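You operate a simulated robot arm through the tools that you are given. There is no shell and no other tool. Be economical: measure what you need, move in short steps, check, and stop when the job is done.

Carry out the task below with a simulated robot arm. There is one attempt and no reset: what you move stays moved.

TASK
Stand the plug marked "E" from the top of the packing bench beside the scrubbing brush. It goes on the side that lies toward x +0.0, y +1.0 (a direction in the base frame), with about 3 cm between them.
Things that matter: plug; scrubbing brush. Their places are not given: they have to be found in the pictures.

It is judged by the outcome, as a careful person would: the job done as asked, and still so three seconds after it is handed in. It fails if anything else is knocked over, pushed out of place, dropped, spilled or broken.

THE ROBOT
A 6-joint arm with a two-finger parallel gripper, fixed in place. Base frame: the origin is at the foot of the arm, x ahead of it, y to its left, z up; the work surface is at about z = 0. Lengths are in mm, angles in degrees, forces in N, time in s.
With the tool pointing down near the work surface it reaches from about 180 to 460 mm from the base axis. Its first joint turns from -70.0 to 70.0 degrees. Payload 1.9 kg.
Tool frame: the origin (TCP) lies between the finger pads and is the grasp point; the fingertips stand 23 mm ahead of it; z points along the fingers, y is the line along which they close. The gripper opens to 94 mm. The fingers are 38 mm wide and 10 mm thick; the gripper's body (54 by 96 mm) begins 39 mm behind the TCP.
Orientation is that of the tool frame in the base frame, as a unit quaternion [w, x, y, z]. With the fingers straight down and closing along the base's y, the tool's x points along the base's -x, its y along +y and its z along -z.

THE INTERFACE
- The arm moves only by the tool jog_arm. Its arguments are lists of equal length, an entry for each row: "offset": the shift along the tool's x, y, z in units of 40 mm (1.0 is 40 mm), a list of three; "rotation": the turn, a rotation vector about the tool's x, y, z in units of 5 degrees (1.0 is 5 degrees), a list of three. In form: {"offset": [[x, y, z], ...], "rotation": [[wx, wy, wz], ...]}. A call has 1 to 20 rows; each row shifts and turns the commanded pose from where the row before left it, along the tool's axes as they then stand. "fingers" is the finger opening in m, from 0 to 0.094, set as the call begins (left out, the last holds). A call with a number of a shift or a turn outside -1 to 1 is refused whole. A row lasts 0.2 s, in which the tool goes at most 50 mm and 8.6 degrees; a call with a longer step from one row to the next is refused whole, and so is a gripper value outside its range. A pose out of reach is approached as far as the arm can. The call stops where the force on the tool passes 40 N (or 10 N more than at its start, if that is more) or the arm is blocked; 0.2 s more then pass. The fingers move at their own pace (about 108 mm/s each) and stop on an object; they squeeze with about 38 N. The grip force told is the motor's: it shows also when the fingers shut on nothing. Time passes only in rows, and 0.2 s behind the last, so rows that do not move let the fingers close. It gives the time, the measured TCP pose, the force on the tool (base axes), the opening and the grip force at its end, in the units of the frame above (readings bear some noise), and new pictures: "views" is both (left out), scene, wrist or none.
- Cameras (640 x 400 px; columns grow to the right, rows downward): "scene" is fixed at [35.4, 302.2, 416.4]; the picture's right is [-0.91, -0.41, 0.00], its down [-0.26, 0.58, -0.77] and it looks along [0.32, -0.71, -0.63] (base axes); focal length 287 px, centre (320, 200). "wrist" rides on the gripper at [-39, 0, -44] in the tool frame; the picture's right is [0.00, -1.00, 0.00], its down [0.97, 0.00, -0.24] and it looks along [0.24, 0.00, 0.97] (tool axes); focal length 218 px, centre (320, 200).
- measure_at(camera, pixels): for up to 12 pixels [column, row] of the newest picture of that camera ("zoom" is the newest enlarged one), the place [x, y, z] in the base frame of the surface seen there, good to about 2 mm. No time passes.
- close_up(camera, box): a new picture of the part [left, top, right, bottom] of that camera's present view, enlarged. No time passes.
- finish_job(): hands the job in; it is judged then, once.

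Work in short steps. Measure before you move; look again where a grasp or a placing could have gone wrong, and mend it. You have 60 turns and 120 pictures in all, the two below and enlarged ones among them. Open the gripper and draw the arm clear of the work before you hand the job in, unless the task says otherwise; then end with one line.

The tools are called as a command line: name --argument value ..., lists and objects as JSON in quotes. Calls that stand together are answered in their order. jog_arm: Moves the arm, as the interface text tells. Its arguments: {"type":"object","properties":{"offset":{"type":"array"},"rotation":{"type":"array"},"fingers":{"type":"number"},"views":{"type":"string","enum":["both","scene","wrist","none"]}},"required":["offset","rotation"]} The other tools are called the same way: measure_at (camera, pixels) gives the place of the surface under pixels of a picture; close_up (camera, box) takes an enlarged picture of a part of a camera's view; finish_job () hands the job in.

At the start:

```text
clock: 0.0
tcp_pos: [246.6, 90.3, 243.5]
tool_rot: [0.0, -0.001, 1.0, 0.001]
wrist_force: [0.6, -0.1, 0.6]
opening: 94.0
gripper_force: 0.0
```

scene: 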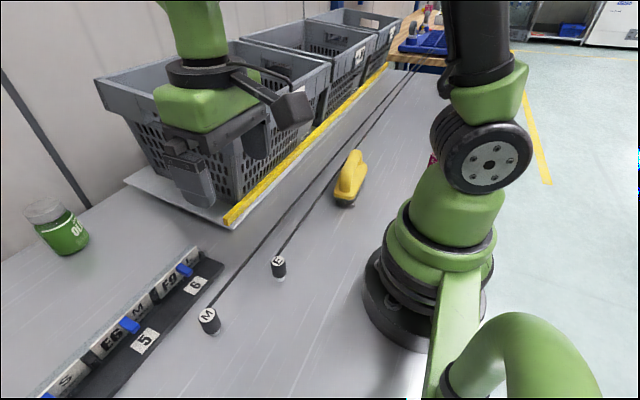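
wrist: 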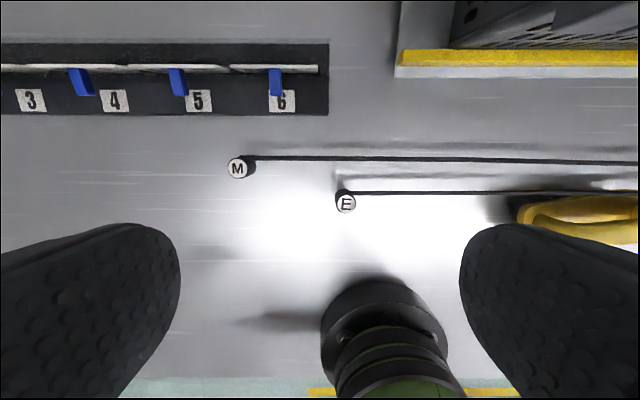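

The plug E shows at scene (278,265) and wrist (346,203), trailing a cord. The yellow brush is at scene (350,180). I'll enlarge and measure both.

close_up --camera "scene" --box '[190, 130, 390, 330]'

measure_at --camera "scene" --pixels '[[278, 260], [279, 272], [279, 278], [355, 155], [338, 198], [350, 206], [366, 175], [349, 180], [208, 316], [300, 227]]'

measure_at --camera "wrist" --pixels '[[346, 203], [337, 203], [355, 203], [346, 194], [346, 213], [518, 215], [550, 235], [600, 215], [450, 192], [600, 190], [237, 168]]'

```text
2.00 times, centred on (290, 230) of scene
```

zoom: 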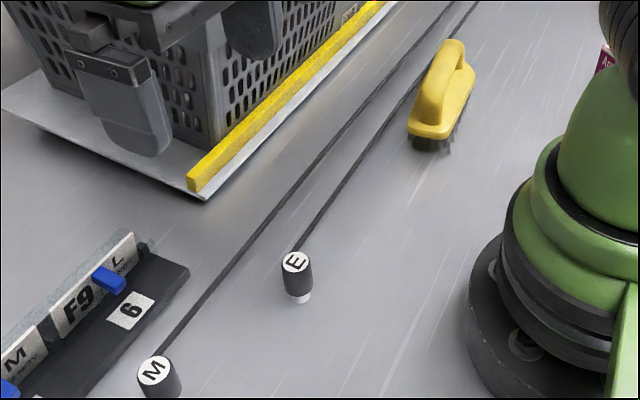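

```text
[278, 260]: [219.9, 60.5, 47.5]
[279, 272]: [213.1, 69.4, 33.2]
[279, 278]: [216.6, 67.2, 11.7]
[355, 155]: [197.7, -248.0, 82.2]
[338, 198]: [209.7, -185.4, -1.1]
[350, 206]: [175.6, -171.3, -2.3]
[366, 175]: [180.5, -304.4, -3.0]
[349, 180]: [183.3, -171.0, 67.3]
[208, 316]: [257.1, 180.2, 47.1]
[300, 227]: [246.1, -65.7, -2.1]
```

```text
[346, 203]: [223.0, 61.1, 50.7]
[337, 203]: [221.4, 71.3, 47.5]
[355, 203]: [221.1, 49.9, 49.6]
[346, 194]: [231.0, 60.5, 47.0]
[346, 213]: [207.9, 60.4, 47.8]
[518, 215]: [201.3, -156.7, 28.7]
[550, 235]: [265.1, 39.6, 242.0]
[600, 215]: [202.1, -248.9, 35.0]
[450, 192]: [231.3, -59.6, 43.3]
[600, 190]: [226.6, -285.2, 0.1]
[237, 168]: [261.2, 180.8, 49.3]
```

I need more detail on the brush outline and on the cord.

close_up --camera "scene" --box '[310, 130, 400, 220]'

close_up --camera "scene" --box '[350, 0, 470, 100]'

close_up --camera "scene" --box '[250, 230, 330, 290]'

```text
4.44 times, centred on (355, 175) of scene
```

zoom: 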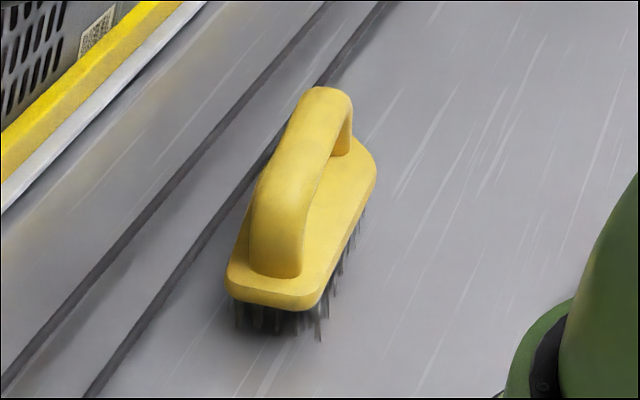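

```text
4.00 times, centred on (410, 50) of scene
```

zoom: 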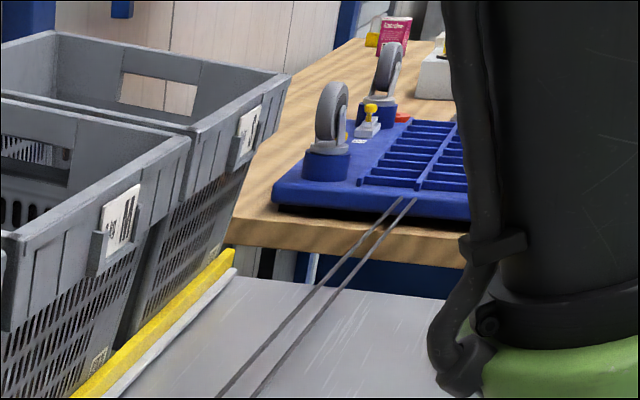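

```text
6.67 times, centred on (290, 260) of scene
```

zoom: 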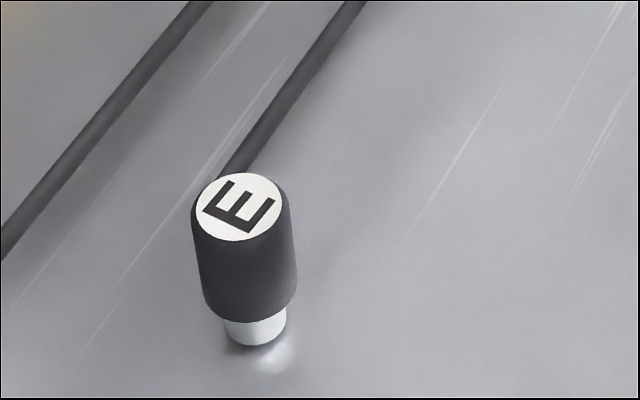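

close_up --camera "scene" --box '[310, 130, 400, 220]'

measure_at --camera "zoom" --pixels '[[230, 280], [270, 300], [310, 300], [265, 330], [372, 175], [352, 145], [320, 95], [240, 250], [225, 210], [370, 25], [130, 345], [330, 335]]'

measure_at --camera "wrist" --pixels '[[380, 192], [420, 192], [480, 191], [520, 191], [560, 191], [620, 190], [520, 207], [519, 222], [530, 205], [300, 157]]'

```text
4.44 times, centred on (355, 175) of scene
```

zoom: 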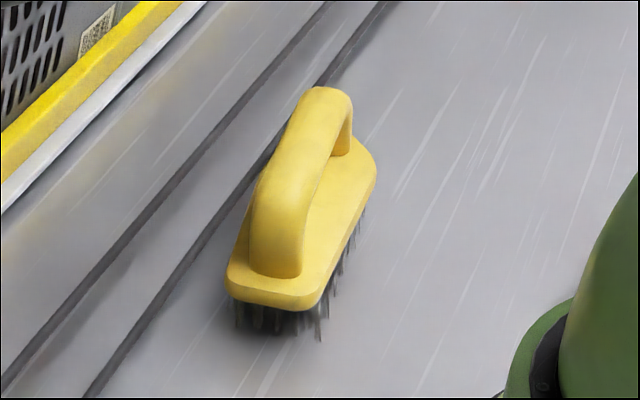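

```text
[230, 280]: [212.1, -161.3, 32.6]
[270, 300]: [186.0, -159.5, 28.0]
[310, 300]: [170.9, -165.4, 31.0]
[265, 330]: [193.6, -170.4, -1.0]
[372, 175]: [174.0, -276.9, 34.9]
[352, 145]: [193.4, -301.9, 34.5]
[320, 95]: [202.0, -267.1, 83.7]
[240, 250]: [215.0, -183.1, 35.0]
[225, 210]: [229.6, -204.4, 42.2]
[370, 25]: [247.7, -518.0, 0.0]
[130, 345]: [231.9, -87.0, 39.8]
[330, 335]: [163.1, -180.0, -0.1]
```

```text
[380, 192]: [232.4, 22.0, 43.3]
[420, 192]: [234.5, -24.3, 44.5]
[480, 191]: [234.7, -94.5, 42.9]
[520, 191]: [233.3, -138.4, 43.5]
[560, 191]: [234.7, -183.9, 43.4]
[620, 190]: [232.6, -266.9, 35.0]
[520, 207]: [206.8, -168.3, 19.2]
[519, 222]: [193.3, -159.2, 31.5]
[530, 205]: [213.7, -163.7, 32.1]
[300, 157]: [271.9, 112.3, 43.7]
```

close_up --camera "wrist" --box '[316, 180, 396, 230]'

measure_at --camera "zoom" --pixels '[[180, 100], [220, 95], [260, 95], [350, 95], [500, 95], [160, 184], [240, 184], [320, 184], [240, 110], [240, 255], [180, 150]]'

```text
8.00 times, centred on (356, 205) of wrist
```

zoom: 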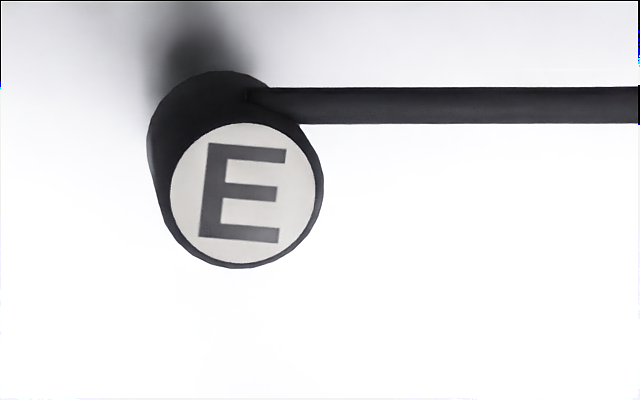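

```text
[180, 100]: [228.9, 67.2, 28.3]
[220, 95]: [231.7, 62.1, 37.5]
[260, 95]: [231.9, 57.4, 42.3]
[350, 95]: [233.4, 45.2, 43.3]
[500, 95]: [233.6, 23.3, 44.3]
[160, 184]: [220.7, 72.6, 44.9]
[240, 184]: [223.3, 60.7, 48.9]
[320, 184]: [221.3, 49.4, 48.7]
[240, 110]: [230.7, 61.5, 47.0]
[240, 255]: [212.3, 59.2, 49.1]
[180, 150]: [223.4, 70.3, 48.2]
```

The cord leaves the plug's +x side near its top, at about (231,58,43), and runs toward -y. I'll yaw the tool 35° so the fingers close diagonally and miss the cord. Then I'll hover over the plug, offset 7 mm away from the cord.

jog_arm --offset '[[0.78, -0.645, 0], [0, 0, 0], [0, 0, 0], [0, 0, 0], [0, 0, 0], [0, 0, 0], [0, 0, 0], [0, 0, 1], [0, 0, 1], [0, 0, 1], [0, 0, 0.5]]' --rotation '[[0, 0, 1], [0, 0, 1], [0, 0, 1], [0, 0, 1], [0, 0, 1], [0, 0, 1], [0, 0, 1], [0, 0, 0], [0, 0, 0], [0, 0, 0], [0, 0, 0]]' --fingers 0.05

```text
clock: 2.4
tcp_pos: [213.7, 63.6, 102.7]
tool_rot: [-0.002, 0.299, 0.954, 0.002]
wrist_force: [-1.2, 0.4, -0.2]
opening: 50.0
gripper_force: 0.0
```

scene: 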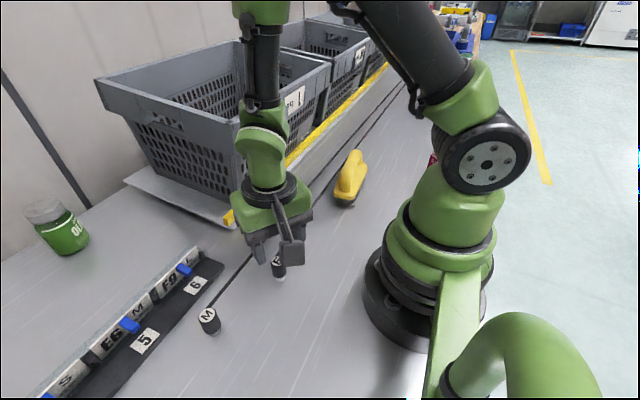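
wrist: 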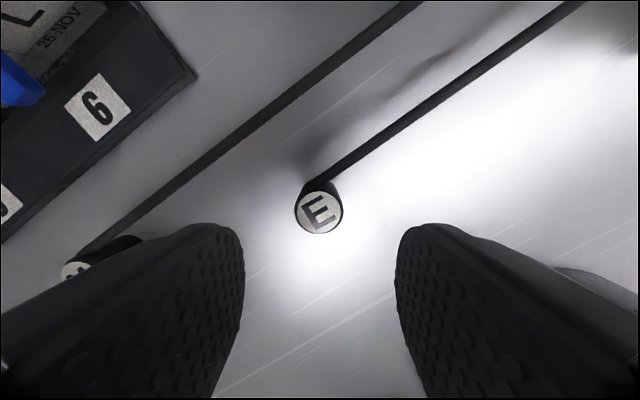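

The plug sits centred between the fingers at wrist (319,212), and the cord runs off up and to the right, clear of both. I'll check the positions before descending.

measure_at --camera "wrist" --pixels '[[319, 212], [300, 212], [338, 212], [319, 195], [319, 231], [322, 177], [345, 165], [420, 115]]'

```text
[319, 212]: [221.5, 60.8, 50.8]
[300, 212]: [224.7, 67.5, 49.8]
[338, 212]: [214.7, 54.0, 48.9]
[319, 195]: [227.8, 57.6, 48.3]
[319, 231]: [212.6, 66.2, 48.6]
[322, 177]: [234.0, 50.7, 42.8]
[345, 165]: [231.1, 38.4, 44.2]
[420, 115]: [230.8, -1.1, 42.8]
```

jog_arm --offset '[[0, 0, 0.6], [0, 0, 0.5], [0, 0, 0.44], [0, 0, 0]]' --rotation '[[0, 0, 0], [0, 0, 0], [0, 0, 0], [0, 0, 0]]'

```text
clock: 3.4
tcp_pos: [213.7, 63.7, 43.2]
tool_rot: [0.0, 0.299, 0.954, 0.001]
wrist_force: [-0.7, -0.3, 0.9]
opening: 50.1
gripper_force: 0.1
```

scene: 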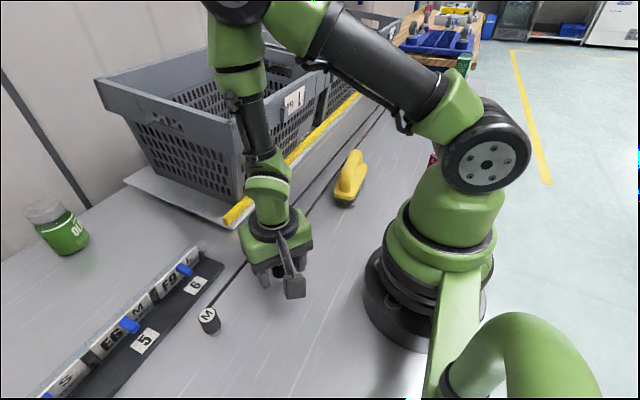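
wrist: 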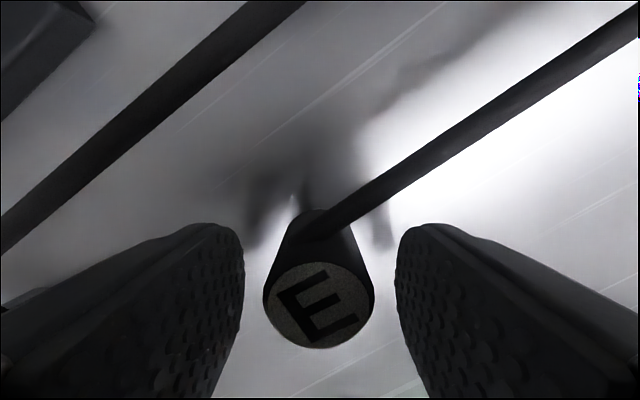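

The fingers straddle the plug and the cord is clear of them. Closing now, with the views on to see how it settles.

jog_arm --offset '[[0, 0, 0], [0, 0, 0], [0, 0, 0]]' --rotation '[[0, 0, 0], [0, 0, 0], [0, 0, 0]]' --fingers 0.0 --views "wrist"

```text
clock: 4.2
tcp_pos: [213.8, 64.8, 42.2]
tool_rot: [-0.001, 0.3, 0.954, 0.002]
wrist_force: [-0.4, -0.6, 0.3]
opening: 22.6
gripper_force: 38.1
```

wrist: 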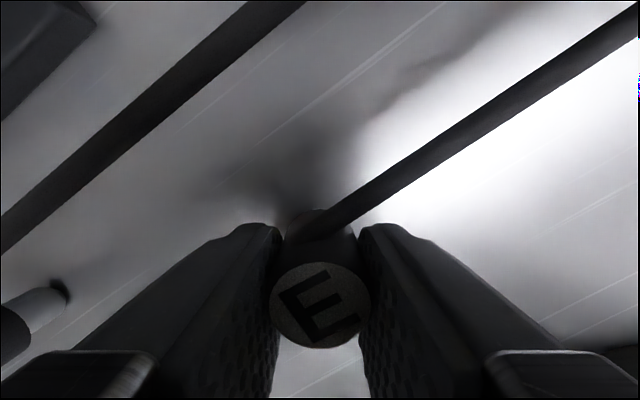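

The plug is gripped at 22.6 mm. I'll lift it about 24 mm and see how the cord behaves.

jog_arm --offset '[[0, 0, -0.2], [0, 0, -0.2], [0, 0, -0.2], [0, 0, 0]]' --rotation '[[0, 0, 0], [0, 0, 0], [0, 0, 0], [0, 0, 0]]'

```text
clock: 5.2
tcp_pos: [213.3, 64.0, 66.6]
tool_rot: [-0.001, 0.3, 0.954, 0.001]
wrist_force: [-0.1, 0.1, -0.6]
opening: 22.5
gripper_force: 38.1
```

scene: 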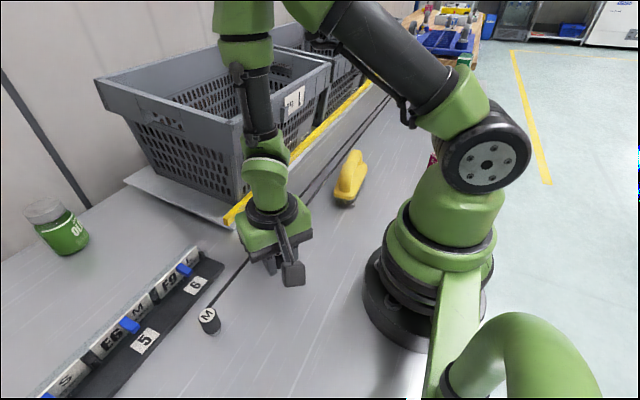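
wrist: 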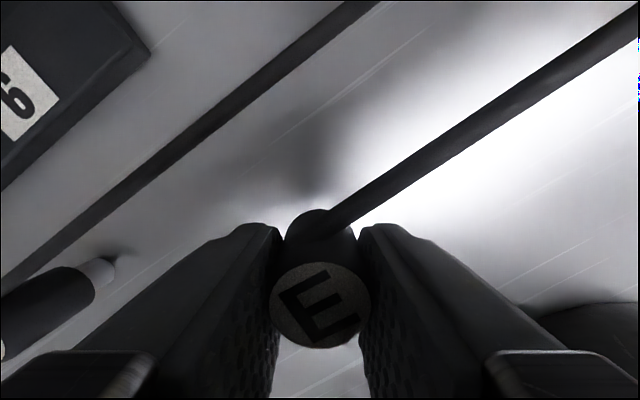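

The lift was clean and the wrist shows the cord following, still straight. I'll move partway (80 mm toward -y) and check the cord again.

jog_arm --offset '[[-0.26, -0.428, 0], [-0.26, -0.428, 0], [-0.26, -0.428, 0], [-0.26, -0.428, 0], [0, 0, 0]]' --rotation '[[0, 0, 0], [0, 0, 0], [0, 0, 0], [0, 0, 0], [0, 0, 0]]'

```text
clock: 6.4
tcp_pos: [209.4, -15.9, 66.4]
tool_rot: [-0.001, 0.3, 0.954, 0.001]
wrist_force: [0.5, -0.1, 0.7]
opening: 22.6
gripper_force: 38.0
```

scene: 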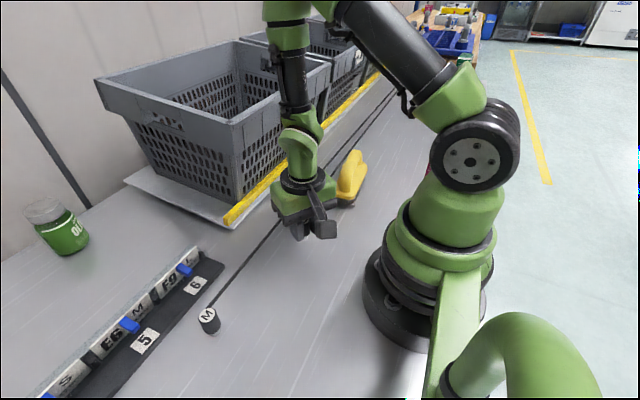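
wrist: 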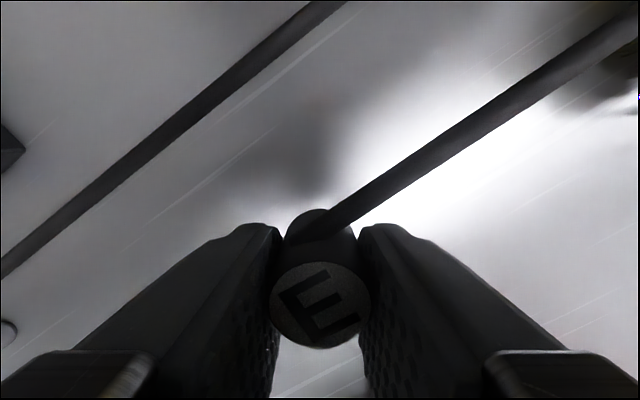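

measure_at --camera "wrist" --pixels '[[370, 200], [450, 150], [540, 90], [600, 50], [622, 70], [612, 85], [320, 305]]'

measure_at --camera "scene" --pixels '[[383, 100], [378, 107], [365, 128], [388, 100], [350, 180]]'

close_up --camera "scene" --box '[280, 80, 420, 240]'

```text
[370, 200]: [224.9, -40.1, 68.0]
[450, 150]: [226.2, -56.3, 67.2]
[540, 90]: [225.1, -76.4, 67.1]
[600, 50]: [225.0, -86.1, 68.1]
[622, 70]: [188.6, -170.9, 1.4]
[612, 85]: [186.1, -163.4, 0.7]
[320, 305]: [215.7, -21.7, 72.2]
```

```text
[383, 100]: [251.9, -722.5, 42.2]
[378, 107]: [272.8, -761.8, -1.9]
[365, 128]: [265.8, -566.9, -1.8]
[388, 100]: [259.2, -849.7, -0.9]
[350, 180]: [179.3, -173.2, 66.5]
```

```text
2.50 times, centred on (350, 160) of scene
```

zoom: 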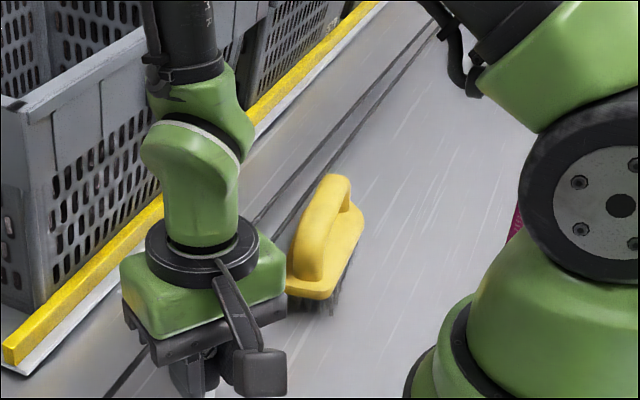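

The cord simply follows at the plug's height, about 11 mm to its +x side. Placing the plug at x≈207 keeps the cord clear of the brush. I'll move above the target, still raised.

jog_arm --offset '[[-0.203, -0.357, 0], [-0.203, -0.357, 0], [-0.203, -0.357, 0], [-0.203, -0.357, 0], [-0.203, -0.357, 0], [-0.203, -0.357, 0], [0, 0, 0]]' --rotation '[[0, 0, 0], [0, 0, 0], [0, 0, 0], [0, 0, 0], [0, 0, 0], [0, 0, 0], [0, 0, 0]]'

close_up --camera "scene" --box '[280, 80, 420, 240]'

```text
clock: 8.0
tcp_pos: [199.6, -113.6, 66.3]
tool_rot: [0.0, 0.299, 0.954, 0.0]
wrist_force: [0.3, 0.0, -0.5]
opening: 22.5
gripper_force: 38.2
```

scene: 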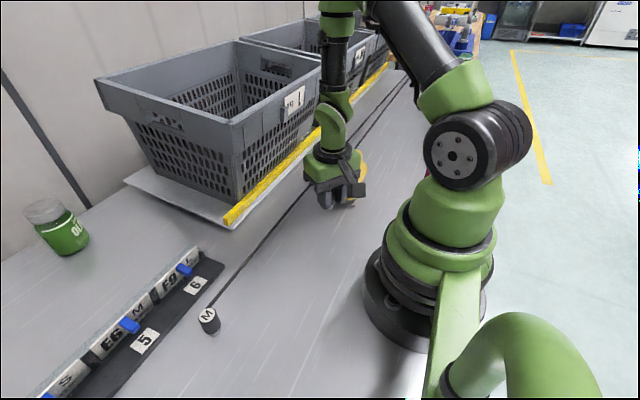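
wrist: 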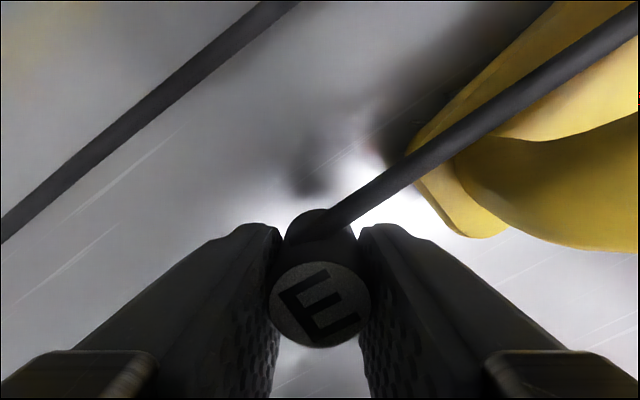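

```text
2.50 times, centred on (350, 160) of scene
```

zoom: 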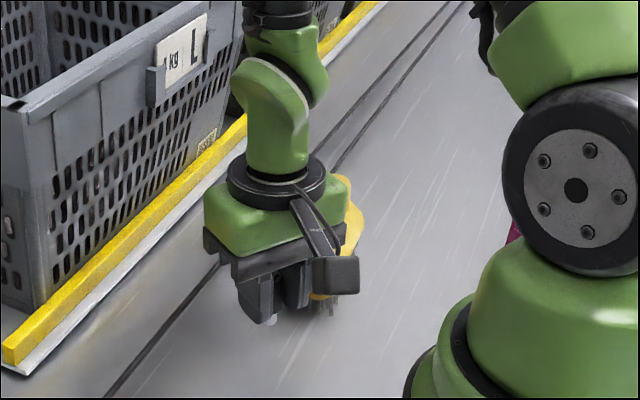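

measure_at --camera "wrist" --pixels '[[418, 180], [450, 220], [465, 235], [500, 233], [440, 125], [490, 75], [480, 115], [520, 138], [570, 137], [600, 45], [380, 190], [500, 180]]'

```text
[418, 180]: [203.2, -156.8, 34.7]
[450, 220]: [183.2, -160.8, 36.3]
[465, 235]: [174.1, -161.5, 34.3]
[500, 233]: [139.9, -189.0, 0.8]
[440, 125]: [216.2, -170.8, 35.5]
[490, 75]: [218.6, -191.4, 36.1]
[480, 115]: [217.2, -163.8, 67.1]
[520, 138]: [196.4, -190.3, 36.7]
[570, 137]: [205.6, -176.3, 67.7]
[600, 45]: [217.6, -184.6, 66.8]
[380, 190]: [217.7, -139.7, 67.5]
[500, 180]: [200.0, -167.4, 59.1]
```

The brush's near edge is at y≈-159, and the cord at x≈217 clears the handle (x up to about 210). I'll shift +2 mm in x and lower to the original grip height.

jog_arm --offset '[[-0.04, 0.03, 0.1], [0, 0, 0.15], [0, 0, 0.15], [0, 0, 0.1], [0, 0, 0.09], [0, 0, 0]]' --rotation '[[0, 0, 0], [0, 0, 0], [0, 0, 0], [0, 0, 0], [0, 0, 0], [0, 0, 0]]'

close_up --camera "scene" --box '[280, 130, 380, 230]'

```text
clock: 9.4
tcp_pos: [201.7, -114.6, 41.3]
tool_rot: [0.0, 0.299, 0.954, 0.001]
wrist_force: [-1.0, -0.5, -0.4]
opening: 22.2
gripper_force: 37.4
```

scene: 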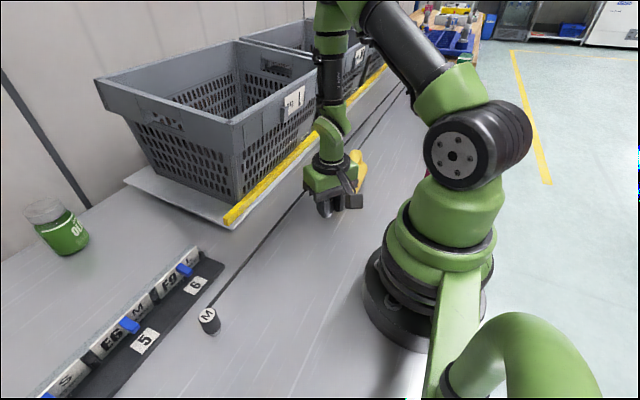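
wrist: 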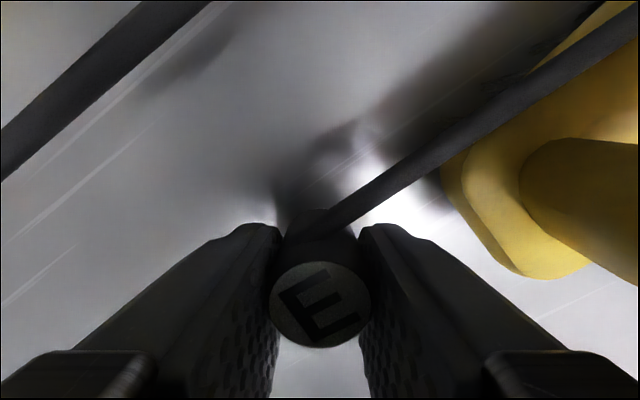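

```text
4.00 times, centred on (330, 180) of scene
```

zoom: 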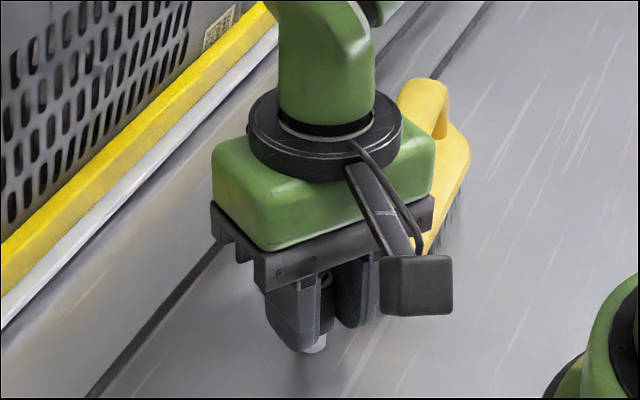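

measure_at --camera "wrist" --pixels '[[320, 280], [320, 305], [320, 330], [345, 305], [295, 305], [500, 240], [463, 200], [520, 272], [400, 170], [560, 75]]'

jog_arm --offset '[[0, 0, 0], [0, 0, 0]]' --rotation '[[0, 0, 0], [0, 0, 0]]' --views "none"

```text
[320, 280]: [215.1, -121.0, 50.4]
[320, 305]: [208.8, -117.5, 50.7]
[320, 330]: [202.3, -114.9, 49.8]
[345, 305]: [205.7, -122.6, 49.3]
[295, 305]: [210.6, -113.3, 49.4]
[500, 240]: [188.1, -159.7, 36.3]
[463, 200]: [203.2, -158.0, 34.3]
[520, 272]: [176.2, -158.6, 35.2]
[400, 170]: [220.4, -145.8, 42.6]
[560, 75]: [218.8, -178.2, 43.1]
```

```text
clock: 10.0
tcp_pos: [200.0, -113.8, 42.5]
tool_rot: [-0.001, 0.3, 0.954, 0.001]
wrist_force: [0.1, 0.0, -0.4]
opening: 22.8
gripper_force: 38.1
```

The plug is at about (208.5,-118), its top maybe 1 mm above resting height. I'll ease down 1 mm and watch the force.

jog_arm --offset '[[0, 0, 0.013], [0, 0, 0.012], [0, 0, 0]]' --rotation '[[0, 0, 0], [0, 0, 0], [0, 0, 0]]' --views "none"

```text
clock: 10.8
tcp_pos: [201.8, -113.2, 42.7]
tool_rot: [0.001, 0.3, 0.954, 0.001]
wrist_force: [-4.4, -1.4, 26.5]
opening: 22.7
gripper_force: 37.8
```

It is in contact at about 26 N. I'll back off slightly to relieve the load, then open to a limited width.

jog_arm --offset '[[0, 0, -0.014], [0, 0, 0]]' --rotation '[[0, 0, 0], [0, 0, 0]]' --views "none"

jog_arm --offset '[[0, 0, 0], [0, 0, 0], [0, 0, 0]]' --rotation '[[0, 0, 0], [0, 0, 0], [0, 0, 0]]' --fingers 0.036

```text
clock: 11.4
tcp_pos: [202.0, -114.2, 41.0]
tool_rot: [-0.001, 0.299, 0.954, 0.001]
wrist_force: [-0.3, 0.3, 0.8]
opening: 22.6
gripper_force: 38.7
```

```text
clock: 12.2
tcp_pos: [202.7, -114.8, 41.2]
tool_rot: [0.0, 0.299, 0.954, 0.001]
wrist_force: [0.0, 0.5, -0.2]
opening: 35.9
gripper_force: 0.0
```

scene: 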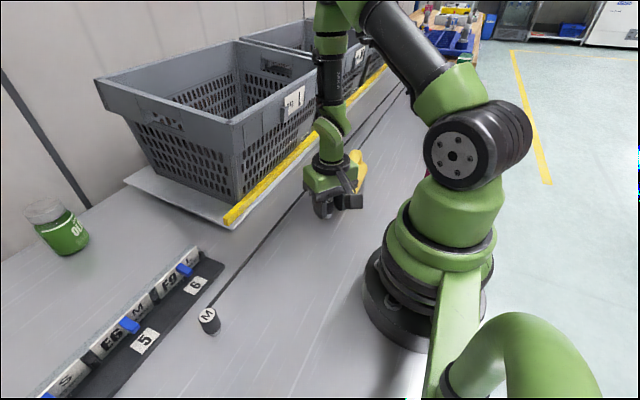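
wrist: 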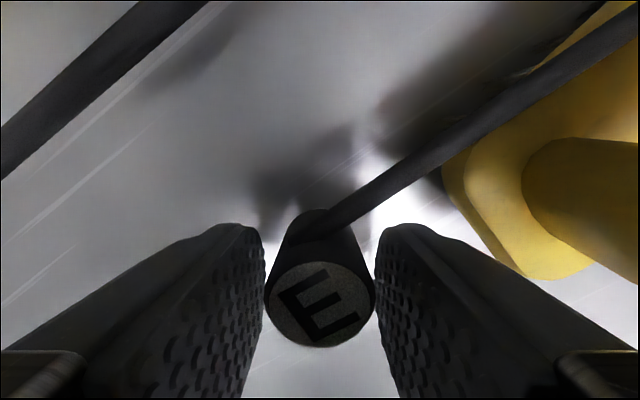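

Released, and the plug stands free. I'll rise straight up.

jog_arm --offset '[[0, 0, -0.3], [0, 0, -0.5], [0, 0, -0.8], [0, 0, -1], [0, 0, 0]]' --rotation '[[0, 0, 0], [0, 0, 0], [0, 0, 0], [0, 0, 0], [0, 0, 0]]'

```text
clock: 13.4
tcp_pos: [201.5, -113.6, 147.0]
tool_rot: [-0.001, 0.299, 0.954, 0.001]
wrist_force: [-0.1, 0.4, 0.7]
opening: 36.3
gripper_force: 0.1
```

scene: 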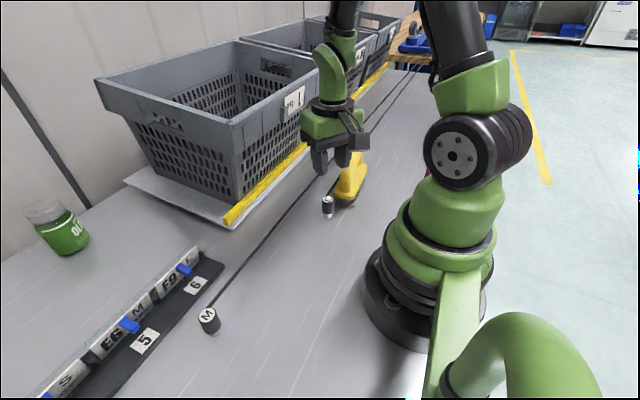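
wrist: 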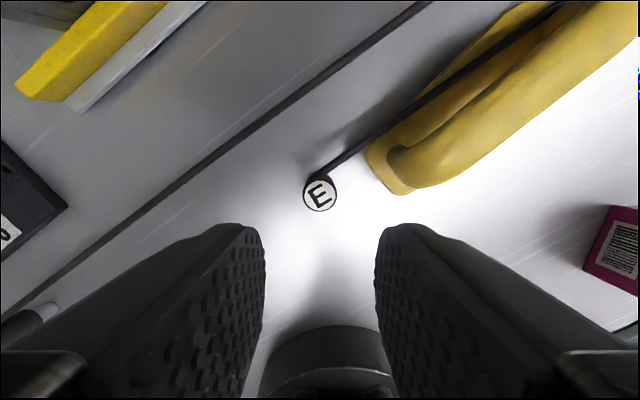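

The plug stands. I'll draw the arm clear toward +y and up, then verify.

jog_arm --offset '[[0.3, 0.6, -0.8], [0.5, 0.8, -0.7], [0.5, 0.8, -0.5], [0.5, 0.8, 0], [0.3, 0.6, 0], [0, 0, 0]]' --rotation '[[0, 0, 0], [0, 0, 0], [0, 0, 0], [0, 0, 0], [0, 0, 0], [0, 0, 0]]'

close_up --camera "scene" --box '[290, 130, 390, 230]'

measure_at --camera "zoom" --pixels '[[152, 275], [152, 300], [155, 345], [220, 270], [180, 265], [270, 110]]'

```text
clock: 14.8
tcp_pos: [214.9, 52.4, 226.8]
tool_rot: [0.0, 0.3, 0.954, 0.001]
wrist_force: [-1.1, 0.3, 0.3]
opening: 36.0
gripper_force: 0.1
```

scene: 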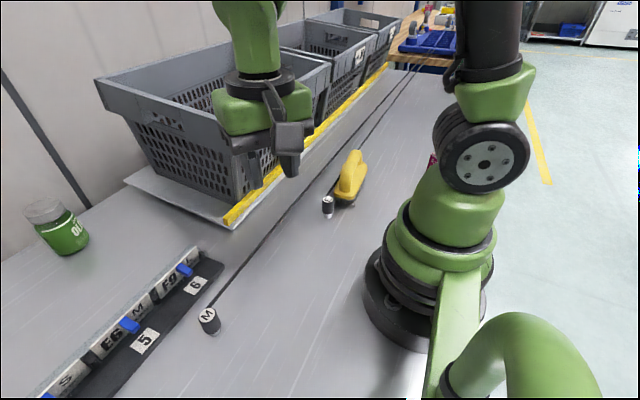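
wrist: 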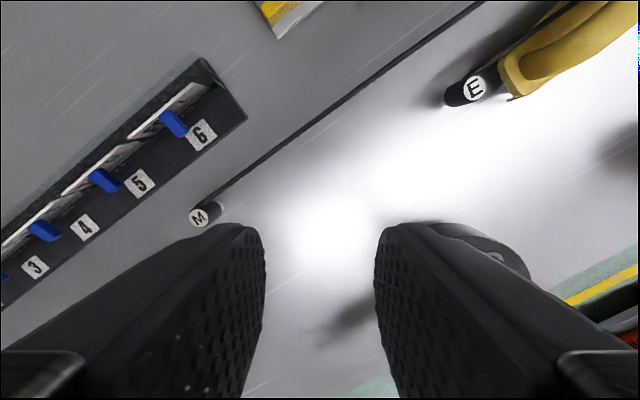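

```text
4.00 times, centred on (340, 180) of scene
```

zoom: 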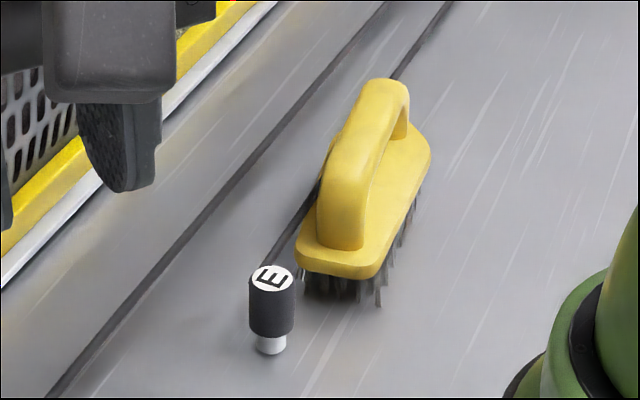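

```text
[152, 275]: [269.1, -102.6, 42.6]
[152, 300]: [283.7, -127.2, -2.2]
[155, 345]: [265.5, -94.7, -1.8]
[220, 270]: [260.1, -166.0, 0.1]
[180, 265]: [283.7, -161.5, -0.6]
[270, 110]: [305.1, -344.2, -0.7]
```

measure_at --camera "zoom" --pixels '[[272, 278], [252, 300], [292, 300], [300, 250], [330, 268], [375, 268], [385, 85], [272, 348]]'

```text
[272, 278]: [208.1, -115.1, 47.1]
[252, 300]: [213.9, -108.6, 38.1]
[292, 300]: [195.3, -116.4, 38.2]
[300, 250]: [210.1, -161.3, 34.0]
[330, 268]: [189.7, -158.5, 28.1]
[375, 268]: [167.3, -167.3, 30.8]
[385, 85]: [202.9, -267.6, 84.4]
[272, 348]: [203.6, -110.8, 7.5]
```

The plug stands upright at about (208,-117), roughly 3 cm from the brush's near edge at y≈-159. The brush and the plug marked M have not moved, and the arm is clear.

finish_job

```text
The job is handed in.
```

The plug marked "E" now stands upright on the +y side of the scrubbing brush with a gap of about 3 cm. It sits about 15 mm toward +x of the brush's centreline so that its cord clears the brush handle.
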